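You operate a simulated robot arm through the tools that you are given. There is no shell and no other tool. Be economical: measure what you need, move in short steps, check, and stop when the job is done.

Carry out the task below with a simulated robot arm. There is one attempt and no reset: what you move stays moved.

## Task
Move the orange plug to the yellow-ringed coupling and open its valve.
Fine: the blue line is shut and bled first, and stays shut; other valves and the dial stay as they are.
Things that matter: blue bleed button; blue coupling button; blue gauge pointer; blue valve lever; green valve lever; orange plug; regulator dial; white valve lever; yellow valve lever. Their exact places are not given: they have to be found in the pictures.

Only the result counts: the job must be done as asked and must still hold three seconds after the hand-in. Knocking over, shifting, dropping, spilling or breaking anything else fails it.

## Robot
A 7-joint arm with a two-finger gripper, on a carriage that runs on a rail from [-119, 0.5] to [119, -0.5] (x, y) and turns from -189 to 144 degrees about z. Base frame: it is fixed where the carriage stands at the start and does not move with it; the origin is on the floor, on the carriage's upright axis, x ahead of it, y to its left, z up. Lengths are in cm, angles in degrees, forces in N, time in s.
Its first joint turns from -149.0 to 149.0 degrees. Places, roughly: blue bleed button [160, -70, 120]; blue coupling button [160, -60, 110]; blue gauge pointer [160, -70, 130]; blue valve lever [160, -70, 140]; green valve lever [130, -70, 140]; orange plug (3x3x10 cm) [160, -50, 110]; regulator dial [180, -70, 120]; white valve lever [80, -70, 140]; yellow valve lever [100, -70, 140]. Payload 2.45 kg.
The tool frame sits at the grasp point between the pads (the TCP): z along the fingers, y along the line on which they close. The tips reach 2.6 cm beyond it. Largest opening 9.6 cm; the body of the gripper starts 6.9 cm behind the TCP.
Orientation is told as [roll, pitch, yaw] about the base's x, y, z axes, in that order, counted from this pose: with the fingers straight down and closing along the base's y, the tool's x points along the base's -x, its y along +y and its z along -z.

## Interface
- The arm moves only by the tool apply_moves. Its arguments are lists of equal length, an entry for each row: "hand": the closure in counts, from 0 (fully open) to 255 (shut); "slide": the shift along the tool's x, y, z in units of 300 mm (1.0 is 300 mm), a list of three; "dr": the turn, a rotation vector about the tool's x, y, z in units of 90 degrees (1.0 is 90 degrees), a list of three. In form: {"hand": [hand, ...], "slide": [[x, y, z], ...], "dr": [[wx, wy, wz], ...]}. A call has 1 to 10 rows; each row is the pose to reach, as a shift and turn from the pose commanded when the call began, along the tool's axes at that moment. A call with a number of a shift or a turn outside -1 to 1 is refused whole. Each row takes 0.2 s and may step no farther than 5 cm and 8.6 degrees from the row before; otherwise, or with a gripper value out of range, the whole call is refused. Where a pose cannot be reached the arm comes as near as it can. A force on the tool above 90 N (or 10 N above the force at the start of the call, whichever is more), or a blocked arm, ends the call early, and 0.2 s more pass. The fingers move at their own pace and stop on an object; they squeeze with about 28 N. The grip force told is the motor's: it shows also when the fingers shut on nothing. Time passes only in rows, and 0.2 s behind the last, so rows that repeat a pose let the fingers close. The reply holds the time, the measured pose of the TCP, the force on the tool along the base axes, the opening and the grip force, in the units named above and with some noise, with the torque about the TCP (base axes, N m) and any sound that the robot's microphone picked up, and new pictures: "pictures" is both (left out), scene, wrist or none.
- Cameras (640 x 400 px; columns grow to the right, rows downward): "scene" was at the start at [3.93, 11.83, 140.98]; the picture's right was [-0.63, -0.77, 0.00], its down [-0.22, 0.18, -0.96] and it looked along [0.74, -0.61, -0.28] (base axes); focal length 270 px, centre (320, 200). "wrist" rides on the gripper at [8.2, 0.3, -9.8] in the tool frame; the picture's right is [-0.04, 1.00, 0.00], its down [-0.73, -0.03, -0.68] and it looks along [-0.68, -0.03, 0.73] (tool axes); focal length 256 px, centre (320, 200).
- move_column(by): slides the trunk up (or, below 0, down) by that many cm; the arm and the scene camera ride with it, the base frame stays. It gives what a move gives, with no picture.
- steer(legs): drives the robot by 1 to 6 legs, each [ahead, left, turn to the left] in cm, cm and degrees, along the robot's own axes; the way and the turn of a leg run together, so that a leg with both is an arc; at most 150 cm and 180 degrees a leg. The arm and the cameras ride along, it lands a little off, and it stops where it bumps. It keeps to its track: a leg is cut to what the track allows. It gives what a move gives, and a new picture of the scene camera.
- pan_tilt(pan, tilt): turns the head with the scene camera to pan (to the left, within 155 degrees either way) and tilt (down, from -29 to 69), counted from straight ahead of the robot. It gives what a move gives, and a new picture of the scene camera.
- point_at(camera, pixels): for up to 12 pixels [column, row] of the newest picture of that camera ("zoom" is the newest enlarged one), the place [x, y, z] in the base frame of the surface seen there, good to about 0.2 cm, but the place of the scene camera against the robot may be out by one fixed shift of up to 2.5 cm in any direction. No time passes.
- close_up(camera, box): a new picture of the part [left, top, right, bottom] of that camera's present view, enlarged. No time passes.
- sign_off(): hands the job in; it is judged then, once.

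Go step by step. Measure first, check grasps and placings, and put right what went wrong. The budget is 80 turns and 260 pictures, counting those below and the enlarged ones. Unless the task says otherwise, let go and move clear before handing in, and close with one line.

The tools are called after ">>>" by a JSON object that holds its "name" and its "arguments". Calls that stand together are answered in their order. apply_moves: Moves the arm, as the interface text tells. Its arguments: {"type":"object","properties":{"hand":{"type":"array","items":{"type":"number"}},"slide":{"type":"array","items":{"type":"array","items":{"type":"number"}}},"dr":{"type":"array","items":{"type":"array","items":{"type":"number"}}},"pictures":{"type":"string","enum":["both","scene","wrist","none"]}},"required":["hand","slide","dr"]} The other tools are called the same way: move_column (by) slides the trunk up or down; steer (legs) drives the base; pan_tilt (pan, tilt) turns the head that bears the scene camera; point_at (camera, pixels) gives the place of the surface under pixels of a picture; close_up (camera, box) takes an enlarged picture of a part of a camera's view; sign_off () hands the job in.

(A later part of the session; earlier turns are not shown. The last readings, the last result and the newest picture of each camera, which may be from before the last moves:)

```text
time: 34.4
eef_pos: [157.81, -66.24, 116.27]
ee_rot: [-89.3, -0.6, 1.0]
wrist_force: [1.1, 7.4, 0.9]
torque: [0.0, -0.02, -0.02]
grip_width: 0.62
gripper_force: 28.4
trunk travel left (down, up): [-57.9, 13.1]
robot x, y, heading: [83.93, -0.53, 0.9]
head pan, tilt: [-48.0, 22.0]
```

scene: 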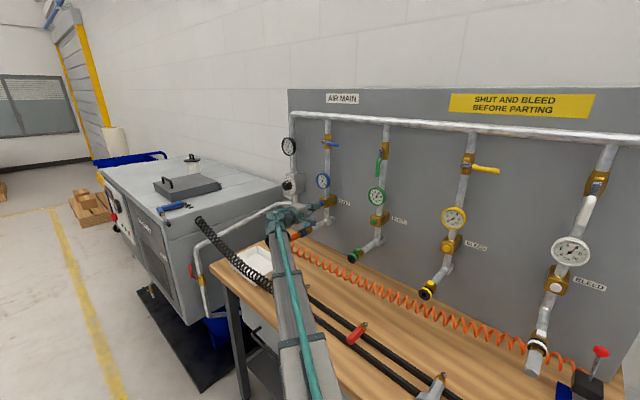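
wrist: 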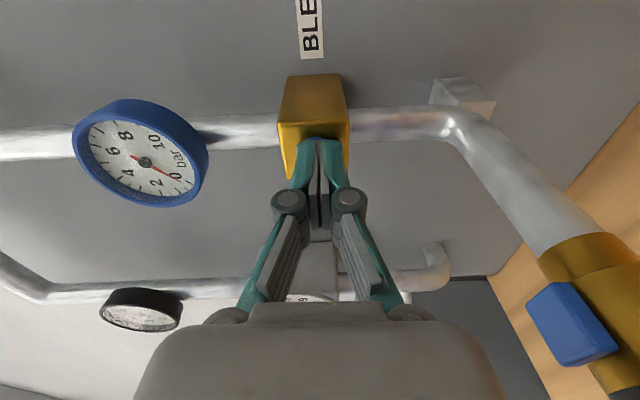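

The gauge reads 0 and the line has clicked. I'll retreat, raise, and turn the tool down again (rotation −90 about tool x).

>>> {"name": "apply_moves", "arguments": {"hand": [255, 255, 255, 255, 255, 255, 255, 255], "slide": [[0, 0, -0.1], [0, 0, -0.24], [0, -0.04, -0.38], [0, -0.08, -0.52], [0, -0.12, -0.66], [0, -0.18, -0.78], [0, -0.24, -0.9], [0, -0.3, -0.98]], "dr": [[0, 0, 0], [0, 0, 0], [0, 0, 0], [0, 0, 0], [0, 0, 0], [0, 0, 0], [0, 0, 0], [0, 0, 0]], "pictures": "none"}}

>>> {"name": "apply_moves", "arguments": {"hand": [255, 255, 255, 255, 255, 255, 255, 255, 255, 255], "slide": [[0, 0, 0], [0, 0, 0], [0, 0, 0], [0, 0, 0], [0, 0, 0], [0, 0, 0], [0, 0, 0], [0, 0, 0], [0, 0, 0], [0, 0, 0]], "dr": [[-0.09, 0, 0], [-0.18, 0, 0], [-0.27, 0, 0], [-0.36, 0, 0], [-0.45, 0, 0], [-0.54, 0, 0], [-0.63, 0, 0], [-0.72, 0, 0], [-0.81, 0, 0], [-0.9, 0, 0]], "pictures": "none"}}

>>> {"name": "apply_moves", "arguments": {"hand": [255, 255], "slide": [[0, 0, 0], [0, 0, 0]], "dr": [[-0.05, 0, 0], [-0.107, 0, 0]], "pictures": "none"}}

>>> {"name": "apply_moves", "arguments": {"hand": [255, 255, 255, 255, 255, 255, 255, 255, 255, 255], "slide": [[0, 0, 0], [0, 0, 0], [0, 0, 0], [0, 0, 0], [0, 0, 0], [0, 0, 0], [0, 0, 0], [0, 0, 0], [0, 0, 0], [0, 0, 0]], "dr": [[0, 0, 0.09], [0, 0, 0.18], [0, 0, 0.27], [0, 0, 0.36], [0, 0, 0.45], [0, 0, 0.54], [0, 0, 0.63], [0, 0, 0.72], [0, 0, 0.81], [0, 0, 0.9]]}}

```text
time: 36.2
eef_pos: [157.13, -36.92, 125.49]
ee_rot: [-89.1, -0.6, 1.0]
wrist_force: [-0.4, 0.8, -0.2]
torque: [-0.02, 0.02, 0.0]
grip_width: 0.0
gripper_force: 28.7
trunk travel left (down, up): [-57.9, 13.1]
robot x, y, heading: [84.26, -0.61, 1.0]
head pan, tilt: [-48.0, 22.0]
```

```text
time: 38.4
eef_pos: [157.15, -37.04, 125.57]
ee_rot: [-8.0, -0.5, 0.9]
wrist_force: [-0.2, -0.1, 1.1]
torque: [-0.04, 0.0, 0.0]
grip_width: 0.0
gripper_force: 28.4
trunk travel left (down, up): [-57.9, 13.1]
robot x, y, heading: [84.3, -0.46, 1.1]
head pan, tilt: [-48.0, 22.0]
```

```text
time: 39.0
eef_pos: [157.94, -37.35, 124.09]
ee_rot: [0.9, -1.7, 1.0]
wrist_force: [-1.0, 0.4, 0.1]
torque: [-0.01, 0.01, -0.04]
grip_width: 0.0
gripper_force: 28.6
out of reach, approached as far as the arm can: row 2
trunk travel left (down, up): [-57.9, 13.1]
robot x, y, heading: [84.18, -0.49, 0.7]
head pan, tilt: [-48.0, 22.0]
```

```text
time: 41.2
eef_pos: [158.23, -37.82, 123.35]
ee_rot: [1.3, 1.0, -80.2]
wrist_force: [0.9, 0.0, -0.2]
torque: [0.02, -0.01, -0.05]
grip_width: 0.01
gripper_force: 28.7
out of reach, approached as far as the arm can: row 1, 2, 3, 4, 5, 6, 7, 8, 9, 10
trunk travel left (down, up): [-57.9, 13.1]
robot x, y, heading: [83.85, -0.33, 0.7]
head pan, tilt: [-48.0, 22.0]
```

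scene: 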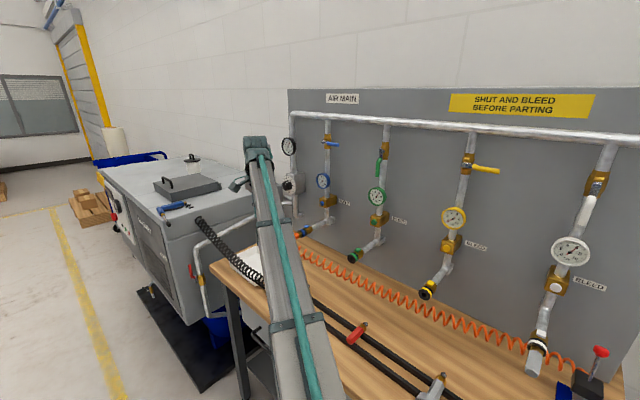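
wrist: 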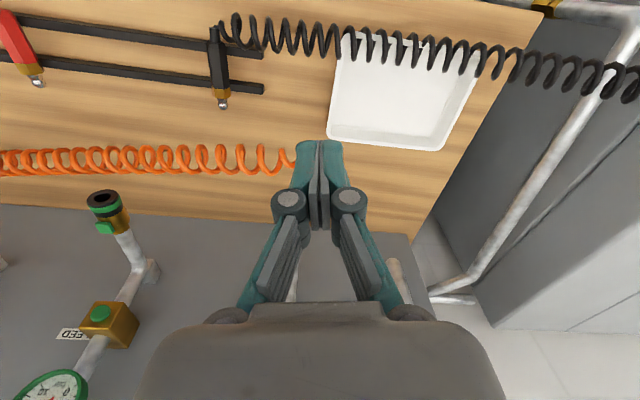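

The arm is at the edge of its reach here (83 cm at this height). I'll drive ahead 20 cm to get closer, then come back with the arm.

>>> {"name": "steer", "arguments": {"legs": [[20, 0, 0]]}}

>>> {"name": "apply_moves", "arguments": {"hand": [255, 255, 255, 255, 255, 255], "slide": [[0, -0.13, 0], [0, -0.26, 0], [0, -0.39, 0], [0, -0.52, 0], [0, -0.62, 0], [0, -0.66, 0]], "dr": [[0, 0, 0.05], [0, 0, 0.11], [0, 0, 0.11], [0, 0, 0.11], [0, 0, 0.11], [0, 0, 0.11]]}}

```text
time: 42.7
eef_pos: [177.81, -37.78, 123.19]
ee_rot: [1.3, 1.1, -80.1]
wrist_force: [-0.1, -0.7, 0.5]
torque: [0.0, 0.06, 0.0]
grip_width: 0.0
gripper_force: 28.7
trunk travel left (down, up): [-57.9, 13.1]
robot x, y, heading: [103.8, -0.34, 0.9]
head pan, tilt: [-48.0, 22.0]
```

scene: 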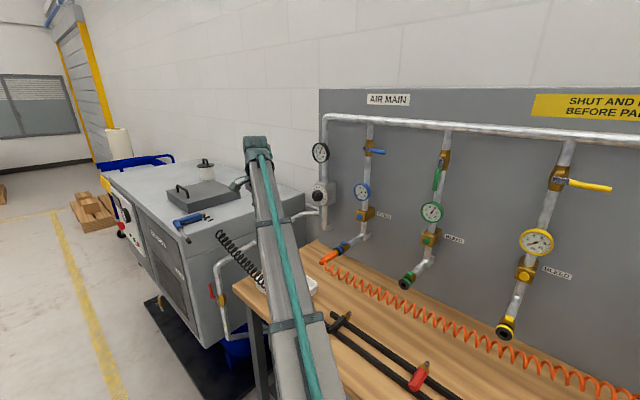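

```text
time: 44.1
eef_pos: [159.47, -42.11, 119.29]
ee_rot: [2.6, 0.0, -90.0]
wrist_force: [0.1, 0.8, -0.1]
torque: [-0.05, -0.06, -0.02]
grip_width: 0.0
gripper_force: 28.9
out of reach, approached as far as the arm can: row 1, 2, 3, 4, 5, 6
trunk travel left (down, up): [-57.9, 13.1]
robot x, y, heading: [103.42, -0.58, 0.9]
head pan, tilt: [-48.0, 22.0]
```

scene: 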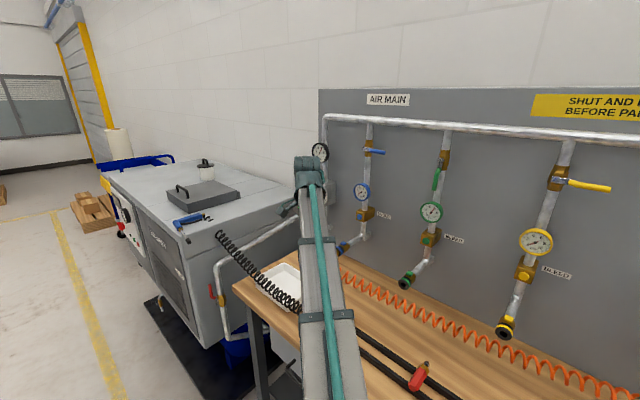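
wrist: 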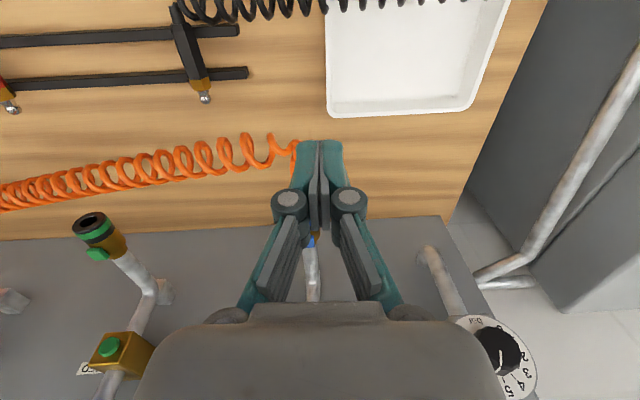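

The arm seems too folded here rather than too stretched. I'll go outward to above the coupling button (y −58.5), which is a longer reach.

>>> {"name": "apply_moves", "arguments": {"hand": [255, 255, 255, 255, 255], "slide": [[-0.14, -0.015, 0], [-0.28, -0.03, 0], [-0.42, -0.045, 0], [-0.5, -0.06, 0], [-0.53, -0.06, 0]], "dr": [[0, 0, 0], [0, 0, 0], [0, 0, 0], [0, 0, 0], [0, 0, 0]]}}

```text
time: 45.3
eef_pos: [157.95, -57.98, 119.14]
ee_rot: [1.1, 1.2, -90.0]
wrist_force: [-0.6, -0.1, -0.5]
torque: [0.01, -0.01, 0.01]
grip_width: 0.01
gripper_force: 28.4
out of reach, approached as far as the arm can: row 1
trunk travel left (down, up): [-57.9, 13.1]
robot x, y, heading: [103.35, 0.04, 0.9]
head pan, tilt: [-48.0, 22.0]
```

scene: 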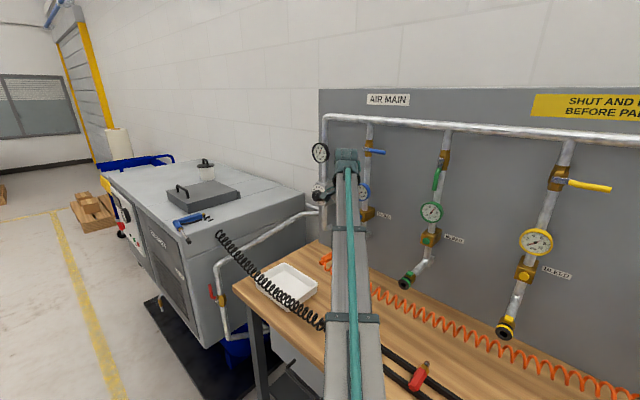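
wrist: 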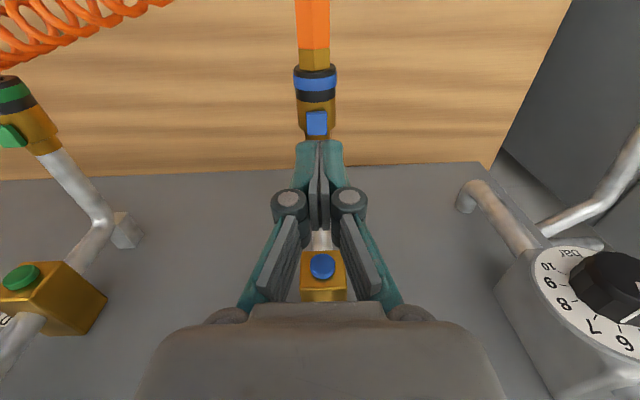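

Hovering above the coupling; blue button visible at (317,123). Measuring.

>>> {"name": "point_at", "arguments": {"camera": "wrist", "pixels": [[317, 117], [317, 128], [310, 122], [325, 122], [314, 20], [306, 20], [327, 20], [314, 56], [316, 95]]}}

>>> {"name": "close_up", "arguments": {"camera": "scene", "box": [300, 110, 420, 210]}}

```text
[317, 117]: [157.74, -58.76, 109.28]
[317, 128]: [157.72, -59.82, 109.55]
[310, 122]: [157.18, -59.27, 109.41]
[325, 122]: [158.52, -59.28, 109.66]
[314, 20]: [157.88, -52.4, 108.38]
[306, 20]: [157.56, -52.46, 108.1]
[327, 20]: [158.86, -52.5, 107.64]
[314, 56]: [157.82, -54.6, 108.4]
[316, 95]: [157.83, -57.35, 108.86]
```

```text
4.00 times, centred on (360, 160) of scene
```

zoom: 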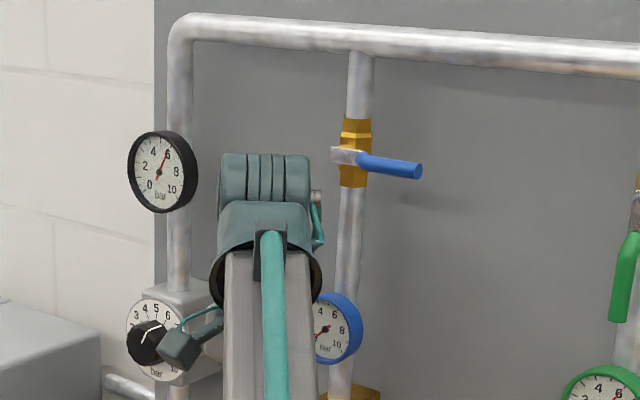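

Button centre is (157.8, −59.3, 109.5). Moving over it and pressing down gently.

>>> {"name": "apply_moves", "arguments": {"hand": [255, 255, 255, 255, 255, 255, 255], "slide": [[-0.043, 0, 0], [-0.043, 0, 0.12], [-0.043, 0, 0.21], [-0.043, 0, 0.235], [-0.043, 0, 0.245], [-0.043, 0, 0.255], [-0.043, 0, 0.255]], "dr": [[0, 0, 0], [0, 0, 0], [0, 0, 0], [0, 0, 0], [0, 0, 0], [0, 0, 0], [0, 0, 0]]}}

```text
time: 46.9
eef_pos: [158.07, -59.22, 111.48]
ee_rot: [1.1, 1.3, -90.0]
wrist_force: [1.6, -3.4, 8.5]
torque: [-0.16, 0.02, 0.04]
grip_width: 0.6
gripper_force: 28.3
trunk travel left (down, up): [-57.9, 13.1]
robot x, y, heading: [103.66, -0.37, 0.7]
head pan, tilt: [-48.0, 22.0]
heard: click
```

scene: 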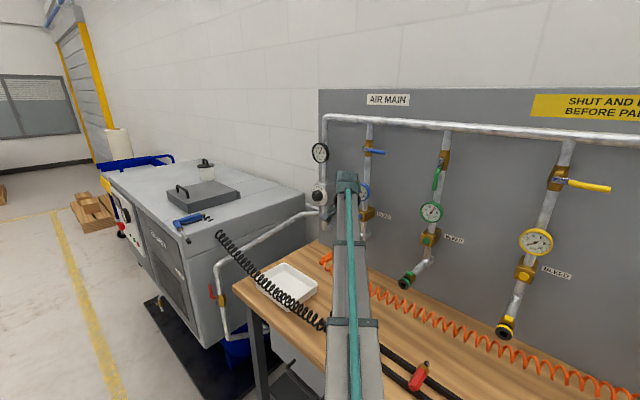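
wrist: 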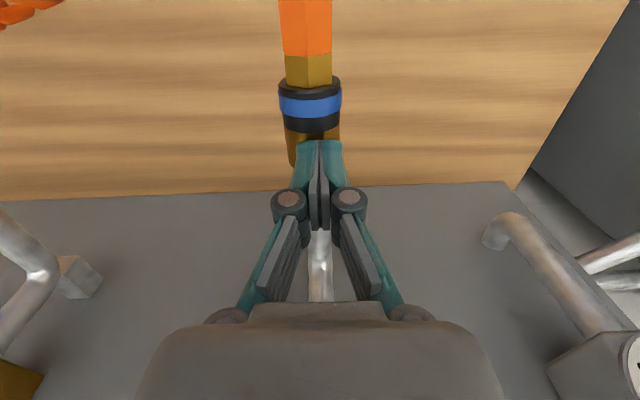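

Click: the coupling has released. I'll rise, open the fingers, and back the robot 8 cm so the plug falls within comfortable reach.

>>> {"name": "apply_moves", "arguments": {"hand": [255, 255, 255, 200, 120], "slide": [[0, 0, -0.1], [0, 0, -0.22], [0.1, 0, -0.27], [0.22, 0, -0.27], [0.28, 0, -0.27]], "dr": [[0, 0, 0], [0, 0, 0], [0, 0, 0], [0, 0, 0], [0, 0, 0]], "pictures": "none"}}

>>> {"name": "steer", "arguments": {"legs": [[-8, 0, 0]]}}

>>> {"name": "apply_moves", "arguments": {"hand": [100, 100, 100], "slide": [[0, 0.13, 0], [0, 0.26, 0], [0, 0.27, 0]], "dr": [[0, 0, 0], [0, 0, 0], [0, 0, 0]]}}

```text
time: 48.1
eef_pos: [157.9, -51.01, 119.69]
ee_rot: [1.7, 0.8, -90.0]
wrist_force: [0.3, 0.0, 1.3]
torque: [0.04, 0.01, -0.02]
grip_width: 5.08
gripper_force: 0.0
trunk travel left (down, up): [-57.9, 13.1]
robot x, y, heading: [103.8, -0.69, 1.0]
head pan, tilt: [-48.0, 22.0]
```

```text
time: 49.2
eef_pos: [149.86, -51.03, 119.77]
ee_rot: [1.6, 0.8, -90.1]
wrist_force: [-0.3, 0.2, -0.6]
torque: [-0.01, -0.04, 0.0]
grip_width: 5.09
gripper_force: 0.1
trunk travel left (down, up): [-57.9, 13.1]
robot x, y, heading: [95.74, -0.61, 1.0]
head pan, tilt: [-48.0, 22.0]
```

scene: 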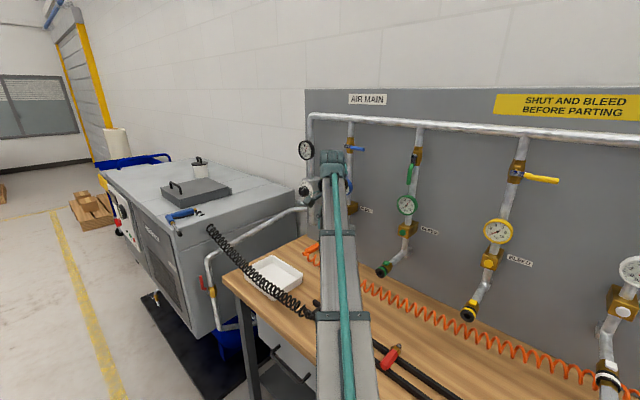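

```text
time: 50.0
eef_pos: [158.1, -50.95, 120.01]
ee_rot: [1.6, 0.8, -89.9]
wrist_force: [0.7, 0.1, -0.4]
torque: [-0.02, -0.02, 0.0]
grip_width: 5.83
gripper_force: 0.2
trunk travel left (down, up): [-57.9, 13.1]
robot x, y, heading: [95.78, -0.2, 0.8]
head pan, tilt: [-48.0, 22.0]
```

scene: 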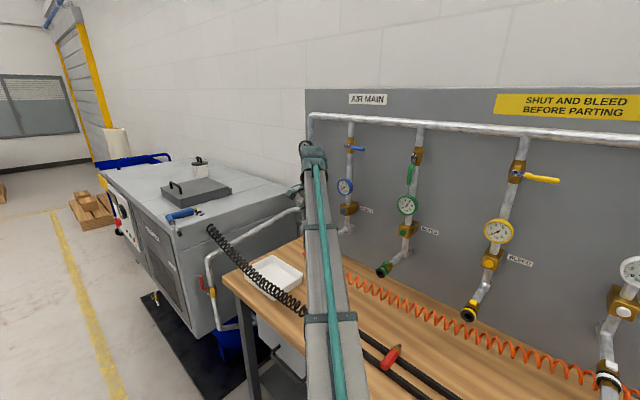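
wrist: 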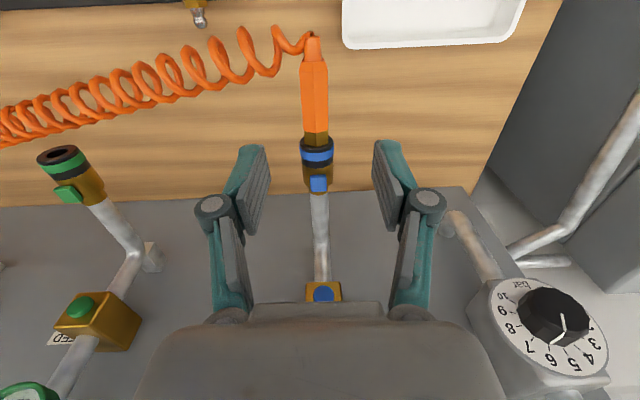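

Fingers open at 5.8 cm and plug visible at (314,65–140). Measuring the plug.

>>> {"name": "point_at", "arguments": {"camera": "wrist", "pixels": [[313, 50], [314, 75], [314, 90], [314, 120], [315, 140], [317, 156], [304, 90], [326, 90], [311, 40], [318, 180]]}}

>>> {"name": "close_up", "arguments": {"camera": "wrist", "box": [240, 20, 400, 200]}}

```text
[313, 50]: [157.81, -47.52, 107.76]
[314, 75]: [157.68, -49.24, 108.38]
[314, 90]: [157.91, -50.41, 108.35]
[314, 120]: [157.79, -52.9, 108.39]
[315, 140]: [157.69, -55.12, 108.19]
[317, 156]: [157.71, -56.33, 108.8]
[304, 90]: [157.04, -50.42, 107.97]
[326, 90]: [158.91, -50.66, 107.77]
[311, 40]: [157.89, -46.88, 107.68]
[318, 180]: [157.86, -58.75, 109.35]
```

```text
2.22 times, centred on (320, 110) of wrist
```

zoom: 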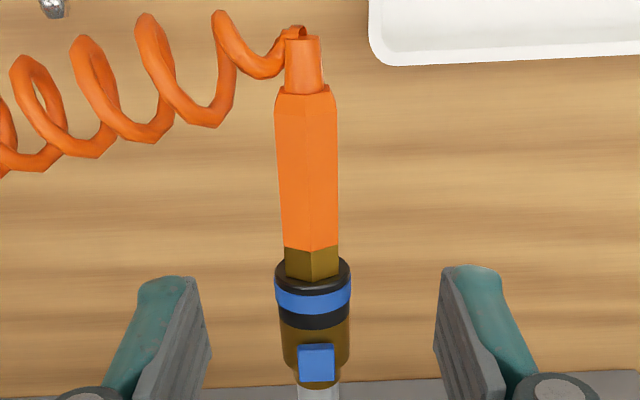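

Plug: axis x 157.8, z ≈106.8, hex from y −48.4 to −53.8, coupling face at −55.3. Descending around it at y −50.9, then closing.

>>> {"name": "apply_moves", "arguments": {"hand": [100, 100, 100, 100, 100, 255, 255, 255, 255], "slide": [[0, -0.01, 0.12], [0, -0.01, 0.25], [0, -0.01, 0.37], [0, -0.01, 0.438], [0, -0.01, 0.438], [0, -0.01, 0.438], [0, -0.01, 0.438], [0, -0.01, 0.438], [0, -0.01, 0.438]], "dr": [[0, 0, 0], [0, 0, 0], [0, 0, 0], [0, 0, 0], [0, 0, 0], [0, 0, 0], [0, 0, 0], [0, 0, 0], [0, 0, 0]], "pictures": "wrist"}}

```text
time: 52.0
eef_pos: [157.91, -50.91, 106.8]
ee_rot: [1.6, 0.7, -90.0]
wrist_force: [-5.0, 3.3, -4.3]
torque: [0.14, 0.03, -0.24]
grip_width: 2.16
gripper_force: 27.8
trunk travel left (down, up): [-57.9, 13.1]
robot x, y, heading: [95.58, -0.11, 0.9]
head pan, tilt: [-48.0, 22.0]
```

wrist: 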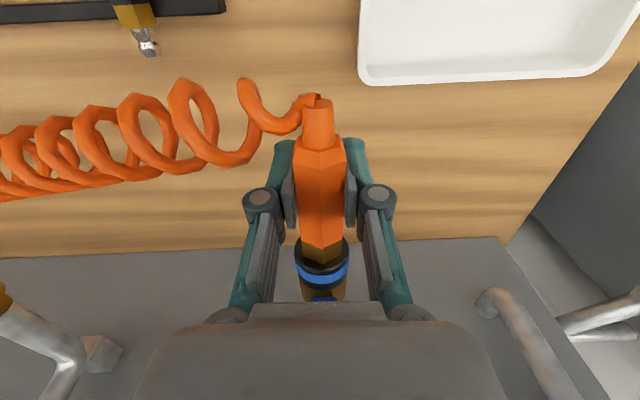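

Gripped (2.2 cm). Pulling straight out along +y slowly.

>>> {"name": "apply_moves", "arguments": {"hand": [255, 255, 255, 255, 255, 255], "slide": [[0.02, 0, 0], [0.05, 0, 0], [0.09, 0, 0], [0.14, 0, 0], [0.19, 0, 0], [0.19, 0, 0]], "dr": [[0, 0, 0], [0, 0, 0], [0, 0, 0], [0, 0, 0], [0, 0, 0], [0, 0, 0]]}}

```text
time: 53.4
eef_pos: [158.03, -45.28, 106.8]
ee_rot: [1.6, 0.9, -89.9]
wrist_force: [-0.1, 0.8, -0.5]
torque: [0.01, 0.04, -0.04]
grip_width: 2.17
gripper_force: 28.0
trunk travel left (down, up): [-57.9, 13.1]
robot x, y, heading: [95.69, -0.26, 0.8]
head pan, tilt: [-48.0, 22.0]
```

scene: 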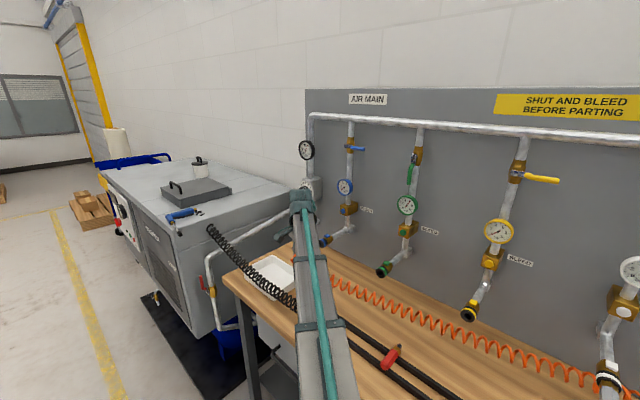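
wrist: 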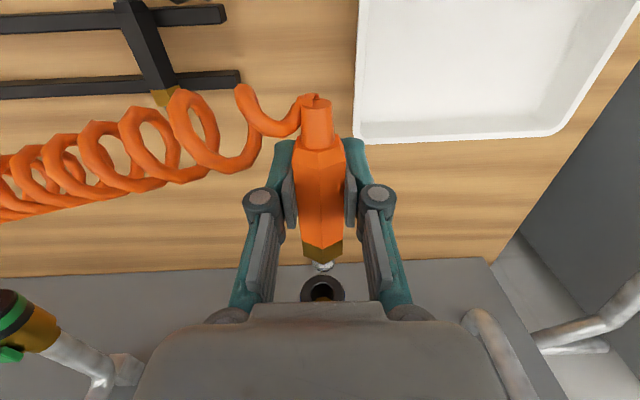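

The plug is out. I'll raise it 4 cm and drive the robot back ~52 cm, to put the plug in front of the yellow coupling.

>>> {"name": "apply_moves", "arguments": {"hand": [255, 255, 255], "slide": [[0, 0, -0.06], [0, 0, -0.12], [0, 0, -0.13]], "dr": [[0, 0, 0], [0, 0, 0], [0, 0, 0]], "pictures": "none"}}

>>> {"name": "steer", "arguments": {"legs": [[-52, 0, 0]]}}

>>> {"name": "apply_moves", "arguments": {"hand": [255], "slide": [[0, 0, 0]], "dr": [[0, 0, 0]], "pictures": "wrist"}}

```text
time: 54.2
eef_pos: [157.99, -45.25, 110.71]
ee_rot: [1.6, 0.9, -90.0]
wrist_force: [-0.2, 0.0, -0.2]
torque: [-0.01, 0.0, 0.0]
grip_width: 0.0
gripper_force: 28.3
trunk travel left (down, up): [-57.9, 13.1]
robot x, y, heading: [95.91, -0.15, 0.8]
head pan, tilt: [-48.0, 22.0]
```

```text
time: 57.3
eef_pos: [105.28, -44.96, 110.73]
ee_rot: [1.6, 0.7, -89.9]
wrist_force: [-0.2, -0.1, 0.1]
torque: [-0.01, -0.03, 0.0]
grip_width: 0.0
gripper_force: 27.8
trunk travel left (down, up): [-57.9, 13.1]
robot x, y, heading: [42.42, 0.04, 1.2]
head pan, tilt: [-48.0, 22.0]
```

scene: 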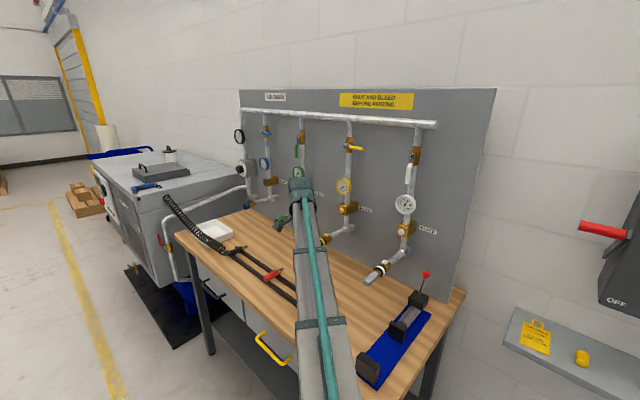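

```text
time: 57.7
eef_pos: [105.32, -44.97, 110.82]
ee_rot: [1.6, 0.8, -89.8]
wrist_force: [0.0, -0.1, -0.2]
torque: [0.02, 0.0, 0.02]
grip_width: 0.02
gripper_force: 27.2
trunk travel left (down, up): [-57.9, 13.1]
robot x, y, heading: [42.97, -0.16, 0.6]
head pan, tilt: [-48.0, 22.0]
```

wrist: 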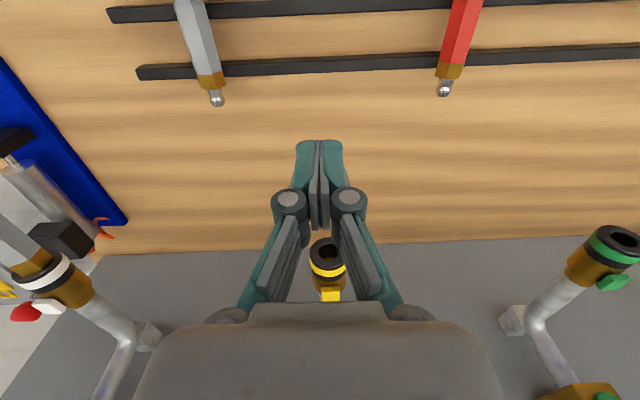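

The grip width went to 0: the plug slipped out while I was lifting. I need to find it, so I'll look at the scene in detail.

>>> {"name": "close_up", "arguments": {"camera": "scene", "box": [160, 180, 480, 390]}}

>>> {"name": "close_up", "arguments": {"camera": "wrist", "box": [0, 140, 200, 330]}}

```text
1.90 times, centred on (320, 285) of scene
```

zoom: 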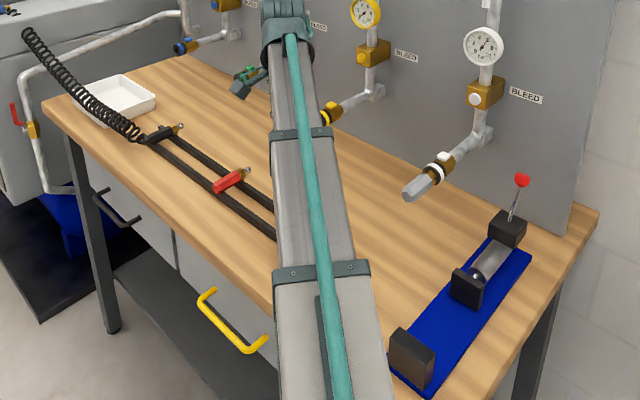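

```text
2.11 times, centred on (100, 235) of wrist
```

zoom: 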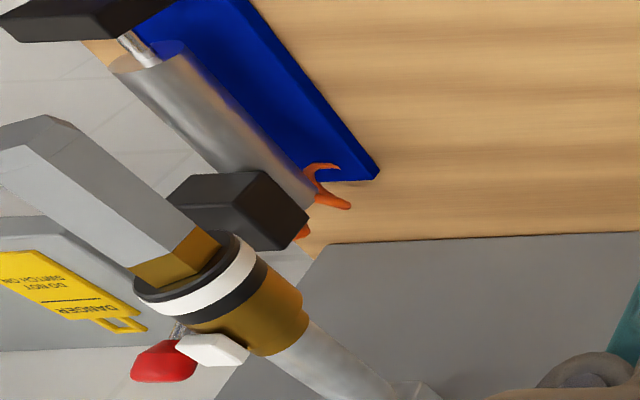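

The hose is elastic: it sprang back to its anchor near the vise (orange at wrist zoom 320,185). I'll raise the trunk and move over to inspect it.

>>> {"name": "move_column", "arguments": {"by": 13}}

>>> {"name": "steer", "arguments": {"legs": [[-26, 0, 0]]}}

>>> {"name": "apply_moves", "arguments": {"hand": [255], "slide": [[0, 0, 0]], "dr": [[0, 0, 0]], "pictures": "wrist"}}

```text
time: 59.2
eef_pos: [105.23, -44.95, 123.81]
ee_rot: [1.6, 0.7, -89.8]
wrist_force: [0.0, 0.6, 0.3]
torque: [0.0, -0.01, -0.02]
grip_width: 0.02
gripper_force: 28.1
trunk travel left (down, up): [-70.9, 0.1]
robot x, y, heading: [42.81, -0.09, 1.2]
head pan, tilt: [-48.0, 22.0]
```

```text
time: 61.1
eef_pos: [78.78, -45.16, 123.94]
ee_rot: [1.6, 0.9, -90.1]
wrist_force: [-0.1, 0.7, -0.5]
torque: [0.0, -0.03, 0.0]
grip_width: 0.01
gripper_force: 27.7
trunk travel left (down, up): [-70.9, 0.1]
robot x, y, heading: [16.55, 0.1, 0.8]
head pan, tilt: [-48.0, 22.0]
```

scene: 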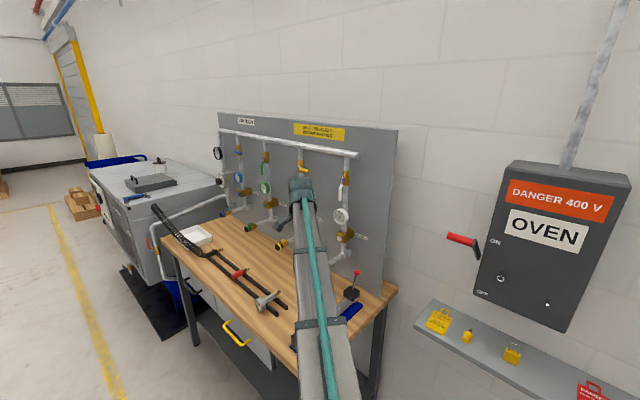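

```text
time: 61.5
eef_pos: [78.75, -45.1, 123.86]
ee_rot: [1.6, 0.8, -90.1]
wrist_force: [0.0, -1.5, 0.2]
torque: [-0.01, 0.01, -0.03]
grip_width: 0.0
gripper_force: 27.7
trunk travel left (down, up): [-70.9, 0.1]
robot x, y, heading: [16.61, 0.3, 0.8]
head pan, tilt: [-48.0, 22.0]
```

wrist: 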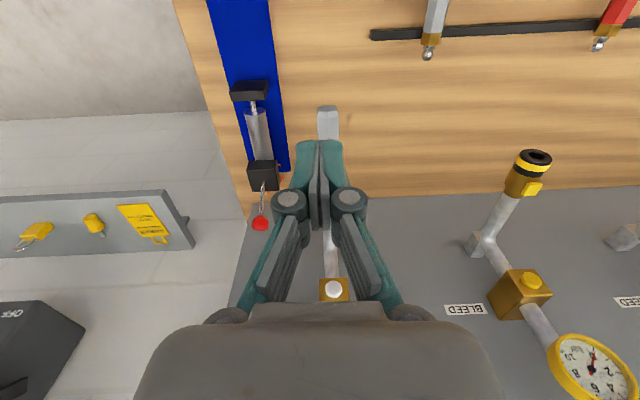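

Something orange is at (282,178) behind the fingers. I'll shift the hand +x 12 cm to uncover it.

>>> {"name": "apply_moves", "arguments": {"hand": [255, 255, 255], "slide": [[0, 0.14, 0], [0, 0.28, 0], [0, 0.4, 0]], "dr": [[0, 0, 0], [0, 0, 0], [0, 0, 0]], "pictures": "none"}}

>>> {"name": "close_up", "arguments": {"camera": "wrist", "box": [80, 60, 300, 220]}}

>>> {"name": "close_up", "arguments": {"camera": "scene", "box": [290, 230, 410, 350]}}

```text
time: 62.3
eef_pos: [90.9, -45.23, 124.12]
ee_rot: [1.5, 0.8, -90.1]
wrist_force: [0.0, 0.1, -0.1]
torque: [0.04, 0.02, 0.01]
grip_width: 0.0
gripper_force: 27.6
trunk travel left (down, up): [-70.9, 0.1]
robot x, y, heading: [16.97, -0.18, 0.7]
head pan, tilt: [-48.0, 22.0]
```

```text
2.50 times, centred on (190, 140) of wrist
```

zoom: 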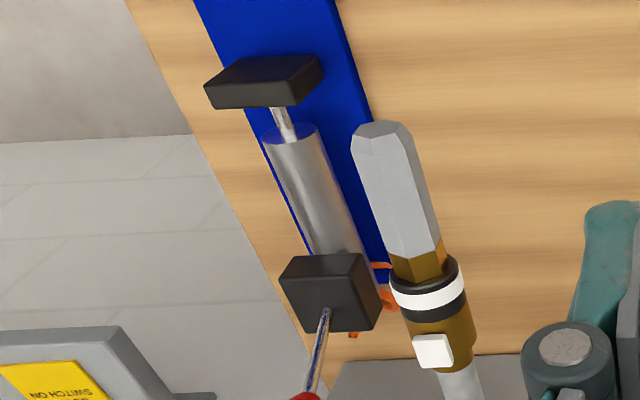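

```text
3.33 times, centred on (350, 290) of scene
```

zoom: 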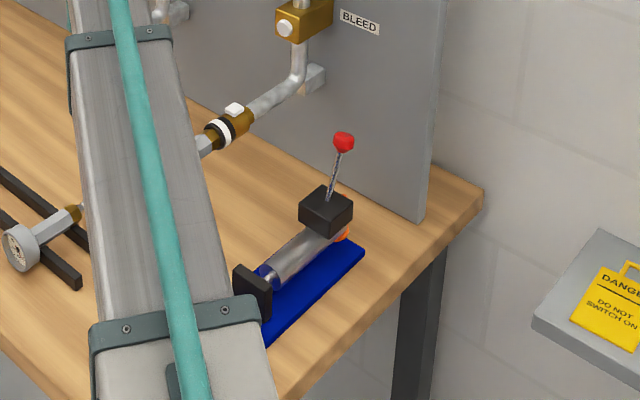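

Only small orange fragments near the vise block are visible. Measuring them, and panning to look around for the plug.

>>> {"name": "point_at", "arguments": {"camera": "zoom", "pixels": [[344, 234], [325, 205], [340, 142]]}}

>>> {"name": "steer", "arguments": {"legs": [[-60, 0, 0]]}}

>>> {"name": "pan_tilt", "arguments": {"pan": -30, "tilt": 25}}

```text
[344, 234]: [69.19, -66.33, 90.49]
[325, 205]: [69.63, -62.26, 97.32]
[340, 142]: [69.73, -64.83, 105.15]
```

```text
time: 65.7
eef_pos: [31.26, -45.4, 124.1]
ee_rot: [1.5, 0.8, -90.2]
wrist_force: [0.4, 0.3, 0.0]
torque: [0.04, -0.05, -0.02]
grip_width: 0.0
gripper_force: 27.6
trunk travel left (down, up): [-70.9, 0.1]
robot x, y, heading: [-43.15, -0.26, 0.9]
head pan, tilt: [-48.0, 22.0]
```

scene: 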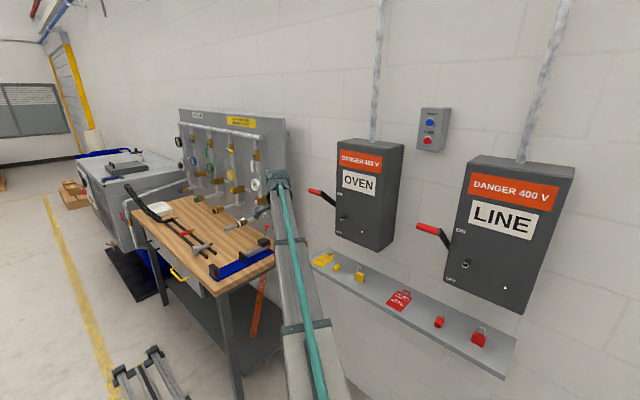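

```text
time: 66.5
eef_pos: [31.16, -45.28, 124.23]
ee_rot: [1.6, 0.9, -90.2]
wrist_force: [-0.7, 0.1, 0.3]
torque: [-0.01, 0.02, 0.01]
grip_width: 0.0
gripper_force: 28.4
trunk travel left (down, up): [-70.9, 0.1]
robot x, y, heading: [-42.88, 0.4, 0.8]
head pan, tilt: [-30.0, 25.0]
```

scene: 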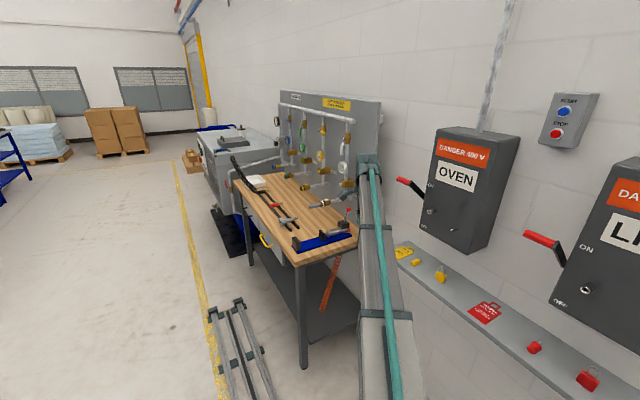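

An orange strand is hanging below the bench at (330,283). I'll enlarge it.

>>> {"name": "close_up", "arguments": {"camera": "scene", "box": [280, 210, 390, 340]}}

>>> {"name": "point_at", "arguments": {"camera": "scene", "pixels": [[336, 262], [328, 285], [322, 308]]}}

```text
3.08 times, centred on (335, 275) of scene
```

zoom: 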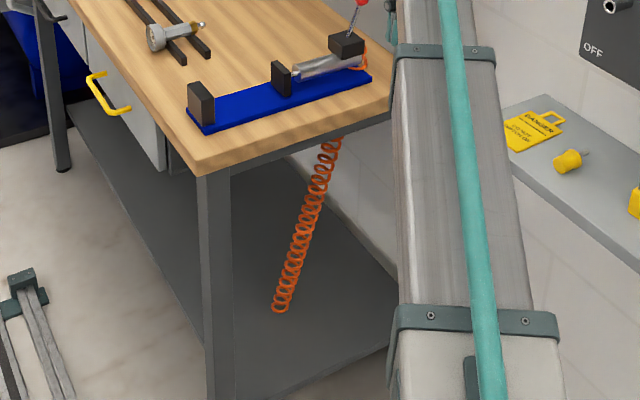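

```text
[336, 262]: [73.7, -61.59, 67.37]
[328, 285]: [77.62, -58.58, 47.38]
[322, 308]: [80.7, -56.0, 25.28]
```

The hose hangs down to under the bench at about (81, −56, 25). Getting a closer look at its end.

>>> {"name": "close_up", "arguments": {"camera": "scene", "box": [295, 280, 355, 320]}}

>>> {"name": "point_at", "arguments": {"camera": "scene", "pixels": [[321, 311], [320, 309], [326, 310], [315, 312], [330, 325], [350, 330], [318, 300]]}}

```text
10.00 times, centred on (325, 300) of scene
```

zoom: 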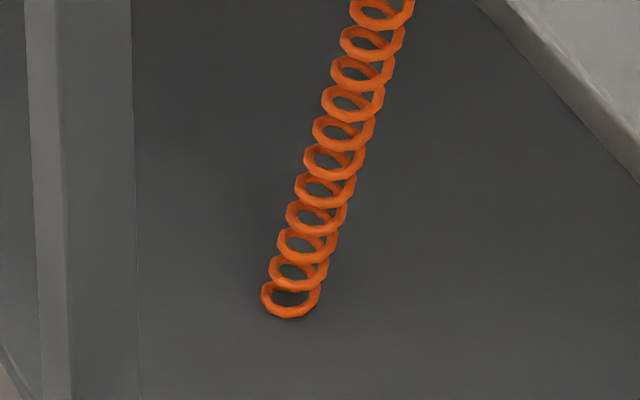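

```text
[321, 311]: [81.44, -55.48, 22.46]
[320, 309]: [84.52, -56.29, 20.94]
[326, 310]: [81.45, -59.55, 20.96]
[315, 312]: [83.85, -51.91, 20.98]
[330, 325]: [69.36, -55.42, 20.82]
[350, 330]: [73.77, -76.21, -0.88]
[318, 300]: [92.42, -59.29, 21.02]
```

The coil passes visually through the shelf (z 21), so the plug is probably on the floor beneath it. I'll lower the trunk and back up, to look under the shelf.

>>> {"name": "steer", "arguments": {"legs": [[-55, 0, 0]]}}

>>> {"name": "move_column", "arguments": {"by": -60}}

>>> {"name": "pan_tilt", "arguments": {"pan": -18, "tilt": 25}}

>>> {"name": "close_up", "arguments": {"camera": "scene", "box": [240, 120, 440, 280]}}

```text
time: 69.7
eef_pos: [-24.35, -45.25, 124.2]
ee_rot: [1.5, 0.8, -90.5]
wrist_force: [-0.8, 0.7, 0.3]
torque: [-0.02, -0.01, -0.04]
grip_width: 0.03
gripper_force: 28.8
trunk travel left (down, up): [-70.9, 0.1]
robot x, y, heading: [-97.91, 0.27, 0.2]
head pan, tilt: [-30.0, 25.0]
```

scene: 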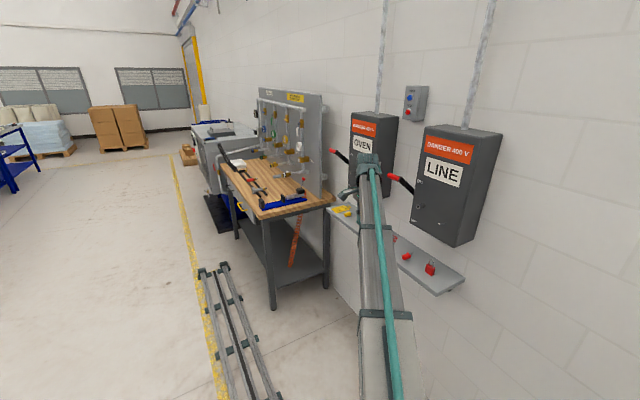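

```text
refused: -60 is not a number from -40 to 40
```

```text
time: 70.4
eef_pos: [-24.28, -45.29, 124.16]
ee_rot: [1.6, 0.7, -90.4]
wrist_force: [0.1, -1.1, 0.0]
torque: [0.0, 0.01, 0.02]
grip_width: 0.0
gripper_force: 28.2
trunk travel left (down, up): [-70.9, 0.1]
robot x, y, heading: [-98.66, 0.39, 0.4]
head pan, tilt: [-18.0, 25.0]
```

scene: 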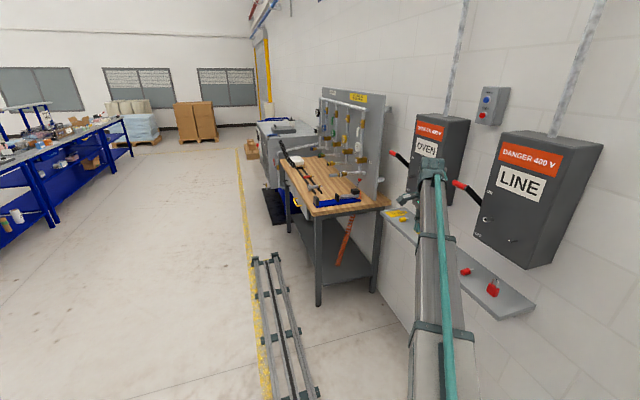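

```text
2.50 times, centred on (340, 200) of scene
```

zoom: 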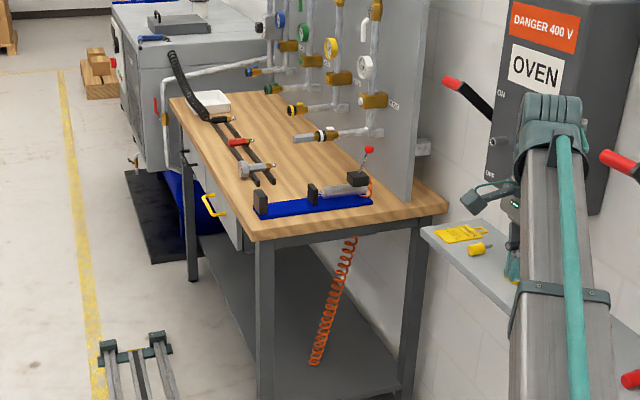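

I need a lower viewpoint. First checking the wall shelf's clearance to the arm before lowering.

>>> {"name": "point_at", "arguments": {"camera": "scene", "pixels": [[500, 315], [385, 213], [440, 170], [402, 200], [350, 215]]}}

```text
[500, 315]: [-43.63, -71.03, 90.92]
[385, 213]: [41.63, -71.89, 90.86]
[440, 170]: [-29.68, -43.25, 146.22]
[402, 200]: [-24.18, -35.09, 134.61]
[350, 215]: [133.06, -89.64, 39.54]
```

Wall shelf front is y −71 and the hand is at −45, so it's clear. Lowering.

>>> {"name": "move_column", "arguments": {"by": -40}}

>>> {"name": "move_column", "arguments": {"by": -25}}

>>> {"name": "pan_tilt", "arguments": {"pan": -18, "tilt": 20}}

>>> {"name": "close_up", "arguments": {"camera": "scene", "box": [270, 120, 410, 230]}}

```text
time: 74.3
eef_pos: [-24.34, -45.23, 84.14]
ee_rot: [1.6, 0.9, -90.6]
wrist_force: [0.2, 0.1, 0.1]
torque: [-0.03, 0.0, -0.02]
grip_width: 0.0
gripper_force: 28.1
trunk travel left (down, up): [-30.9, 40.1]
robot x, y, heading: [-98.16, 0.24, 0.3]
head pan, tilt: [-18.0, 25.0]
```

```text
time: 76.8
eef_pos: [-24.37, -45.43, 59.27]
ee_rot: [1.7, 0.8, -90.5]
wrist_force: [0.2, 0.0, -0.5]
torque: [0.02, 0.0, 0.01]
grip_width: 0.01
gripper_force: 27.8
trunk travel left (down, up): [-5.9, 65.1]
robot x, y, heading: [-98.01, 0.3, 0.7]
head pan, tilt: [-18.0, 25.0]
```

```text
time: 77.5
eef_pos: [-24.18, -45.39, 59.24]
ee_rot: [1.6, 0.8, -90.5]
wrist_force: [0.3, 0.3, -0.3]
torque: [0.01, -0.03, -0.01]
grip_width: 0.0
gripper_force: 28.3
trunk travel left (down, up): [-5.9, 65.1]
robot x, y, heading: [-98.29, 0.45, 0.3]
head pan, tilt: [-18.0, 20.0]
```

scene: 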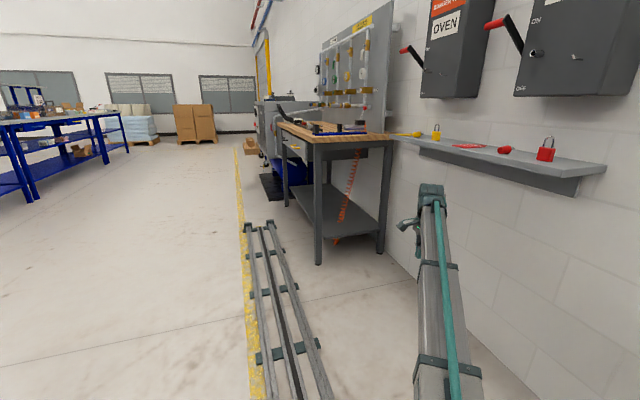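

```text
3.64 times, centred on (340, 175) of scene
```

zoom: 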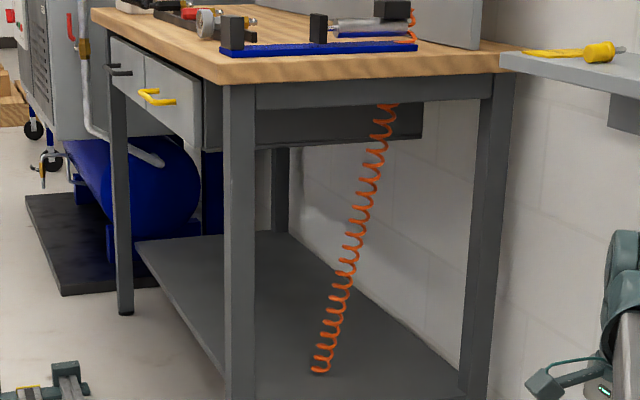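

There is orange at (338,241) on the floor under the shelf. Zooming in.

>>> {"name": "close_up", "arguments": {"camera": "scene", "box": [300, 210, 390, 266]}}

>>> {"name": "point_at", "arguments": {"camera": "scene", "pixels": [[336, 242], [340, 239], [343, 238], [333, 244], [337, 240]]}}

```text
7.11 times, centred on (345, 238) of scene
```

zoom: 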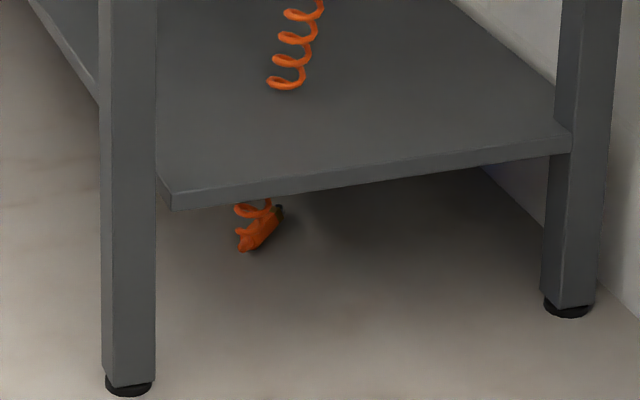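

```text
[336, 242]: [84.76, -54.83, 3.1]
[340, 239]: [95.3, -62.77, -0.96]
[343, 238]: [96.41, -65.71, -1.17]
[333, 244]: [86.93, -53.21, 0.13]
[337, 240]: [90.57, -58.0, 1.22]
```

The plug lies on the floor under the shelf at roughly (84–90, −54…−58, 1.5), nose toward +x/−y. I'll recover it by reaching under the shelf with the camera side up. First, testing here in the open whether the wrist can roll around.

>>> {"name": "move_column", "arguments": {"by": -5.8}}

>>> {"name": "apply_moves", "arguments": {"hand": [0, 0, 0, 0, 0, 0, 0, 0, 0, 0], "slide": [[0, 0, 0], [0, 0, 0], [0, 0, 0], [0, 0, 0], [0, 0, 0], [0, 0, 0], [0, 0, 0], [0, 0, 0], [0, 0, 0], [0, 0, 0]], "dr": [[0, 0, 0.09], [0, 0, 0.18], [0, 0, 0.27], [0, 0, 0.36], [0, 0, 0.45], [0, 0, 0.54], [0, 0, 0.63], [0, 0, 0.72], [0, 0, 0.81], [0, 0, 0.9]], "pictures": "none"}}

>>> {"name": "apply_moves", "arguments": {"hand": [0, 0, 0, 0], "slide": [[0, 0, 0], [0, 0, 0], [0, 0, 0], [0, 0, 0]], "dr": [[0, 0, 0.09], [0, 0, 0.18], [0, 0, 0.27], [0, 0, 0.36]], "pictures": "none"}}

```text
time: 78.5
eef_pos: [-24.29, -45.2, 53.46]
ee_rot: [1.6, 0.8, -90.4]
wrist_force: [0.4, 0.5, -0.5]
torque: [0.03, 0.02, 0.01]
grip_width: 0.0
gripper_force: 27.7
trunk travel left (down, up): [-0.1, 70.9]
robot x, y, heading: [-98.26, 0.14, 0.4]
head pan, tilt: [-18.0, 20.0]
```

```text
time: 80.7
eef_pos: [-24.15, -45.37, 53.35]
ee_rot: [-0.5, 1.6, -171.6]
wrist_force: [-0.2, 1.6, 0.5]
torque: [-0.02, -0.01, 0.01]
grip_width: 9.59
gripper_force: 0.1
trunk travel left (down, up): [-0.1, 70.9]
robot x, y, heading: [-98.03, 0.49, 0.7]
head pan, tilt: [-18.0, 20.0]
```

```text
time: 81.7
eef_pos: [-24.32, -45.3, 53.37]
ee_rot: [-1.3, 1.1, 156.1]
wrist_force: [-0.1, -0.3, -0.7]
torque: [0.0, 0.01, 0.03]
grip_width: 9.6
gripper_force: 0.1
trunk travel left (down, up): [-0.1, 70.9]
robot x, y, heading: [-98.14, 0.25, 0.3]
head pan, tilt: [-18.0, 20.0]
```

The roll works (camera now away from the robot). Now pitching the tool up to 20° below horizontal while moving out and down.

>>> {"name": "apply_moves", "arguments": {"hand": [0, 0, 0, 0, 0, 0, 0, 0, 0, 0], "slide": [[0.04, 0, 0.05], [0.08, 0, 0.1], [0.12, 0, 0.15], [0.16, 0, 0.2], [0.2, 0, 0.25], [0.24, 0, 0.3], [0.28, 0, 0.35], [0.32, 0, 0.4], [0.36, 0, 0.5], [0.36, 0, 0.6]], "dr": [[0, 0.09, 0], [0, 0.18, 0], [0, 0.27, 0], [0, 0.36, 0], [0, 0.45, 0], [0, 0.54, 0], [0, 0.63, 0], [0, 0.72, 0], [0, 0.78, 0], [0, 0.78, 0]], "pictures": "wrist"}}

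```text
time: 83.9
eef_pos: [-13.87, -49.5, 35.64]
ee_rot: [-4.0, 71.4, 152.1]
wrist_force: [0.6, 0.8, 0.4]
torque: [0.01, 0.02, -0.02]
grip_width: 9.59
gripper_force: 0.0
trunk travel left (down, up): [-0.1, 70.9]
robot x, y, heading: [-98.56, 0.61, 0.4]
head pan, tilt: [-18.0, 20.0]
```

wrist: 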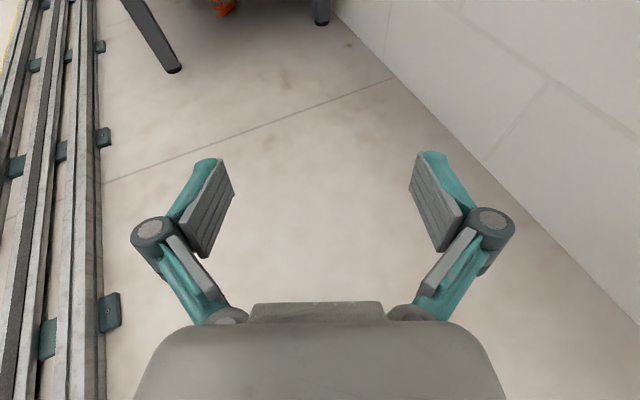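

The orange plug is visible at (225,5). Testing the descent to floor height here in the open.

>>> {"name": "apply_moves", "arguments": {"hand": [0, 0, 0, 0, 0, 0, 0], "slide": [[-0.126, 0, 0.043], [-0.252, 0, 0.086], [-0.378, 0, 0.128], [-0.504, 0, 0.17], [-0.63, 0, 0.214], [-0.757, 0, 0.257], [-0.884, 0, 0.3]], "dr": [[0, 0, 0], [0, 0, 0], [0, 0, 0], [0, 0, 0], [0, 0, 0], [0, 0, 0], [0, 0, 0]]}}

```text
time: 85.5
eef_pos: [-13.6, -48.85, 7.39]
ee_rot: [-4.1, 71.3, 152.0]
wrist_force: [0.3, 0.5, 0.8]
torque: [0.0, 0.04, 0.02]
grip_width: 9.61
gripper_force: 0.1
trunk travel left (down, up): [-0.1, 70.9]
robot x, y, heading: [-98.48, 0.22, 0.5]
head pan, tilt: [-18.0, 20.0]
```

scene: 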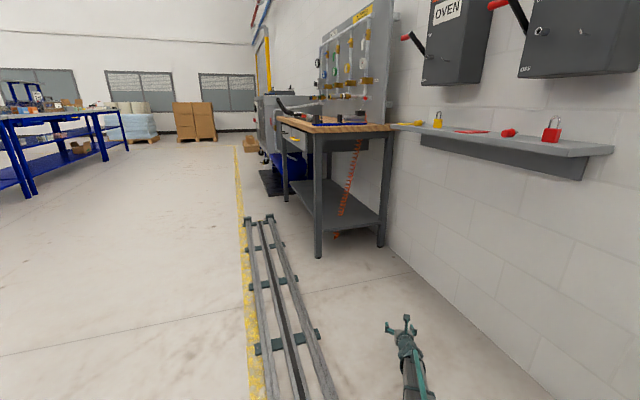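
wrist: 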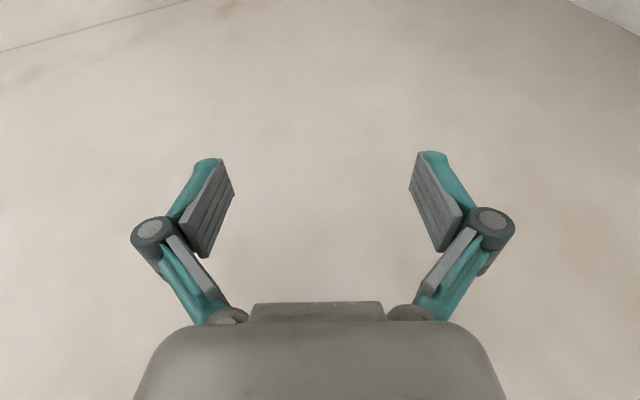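

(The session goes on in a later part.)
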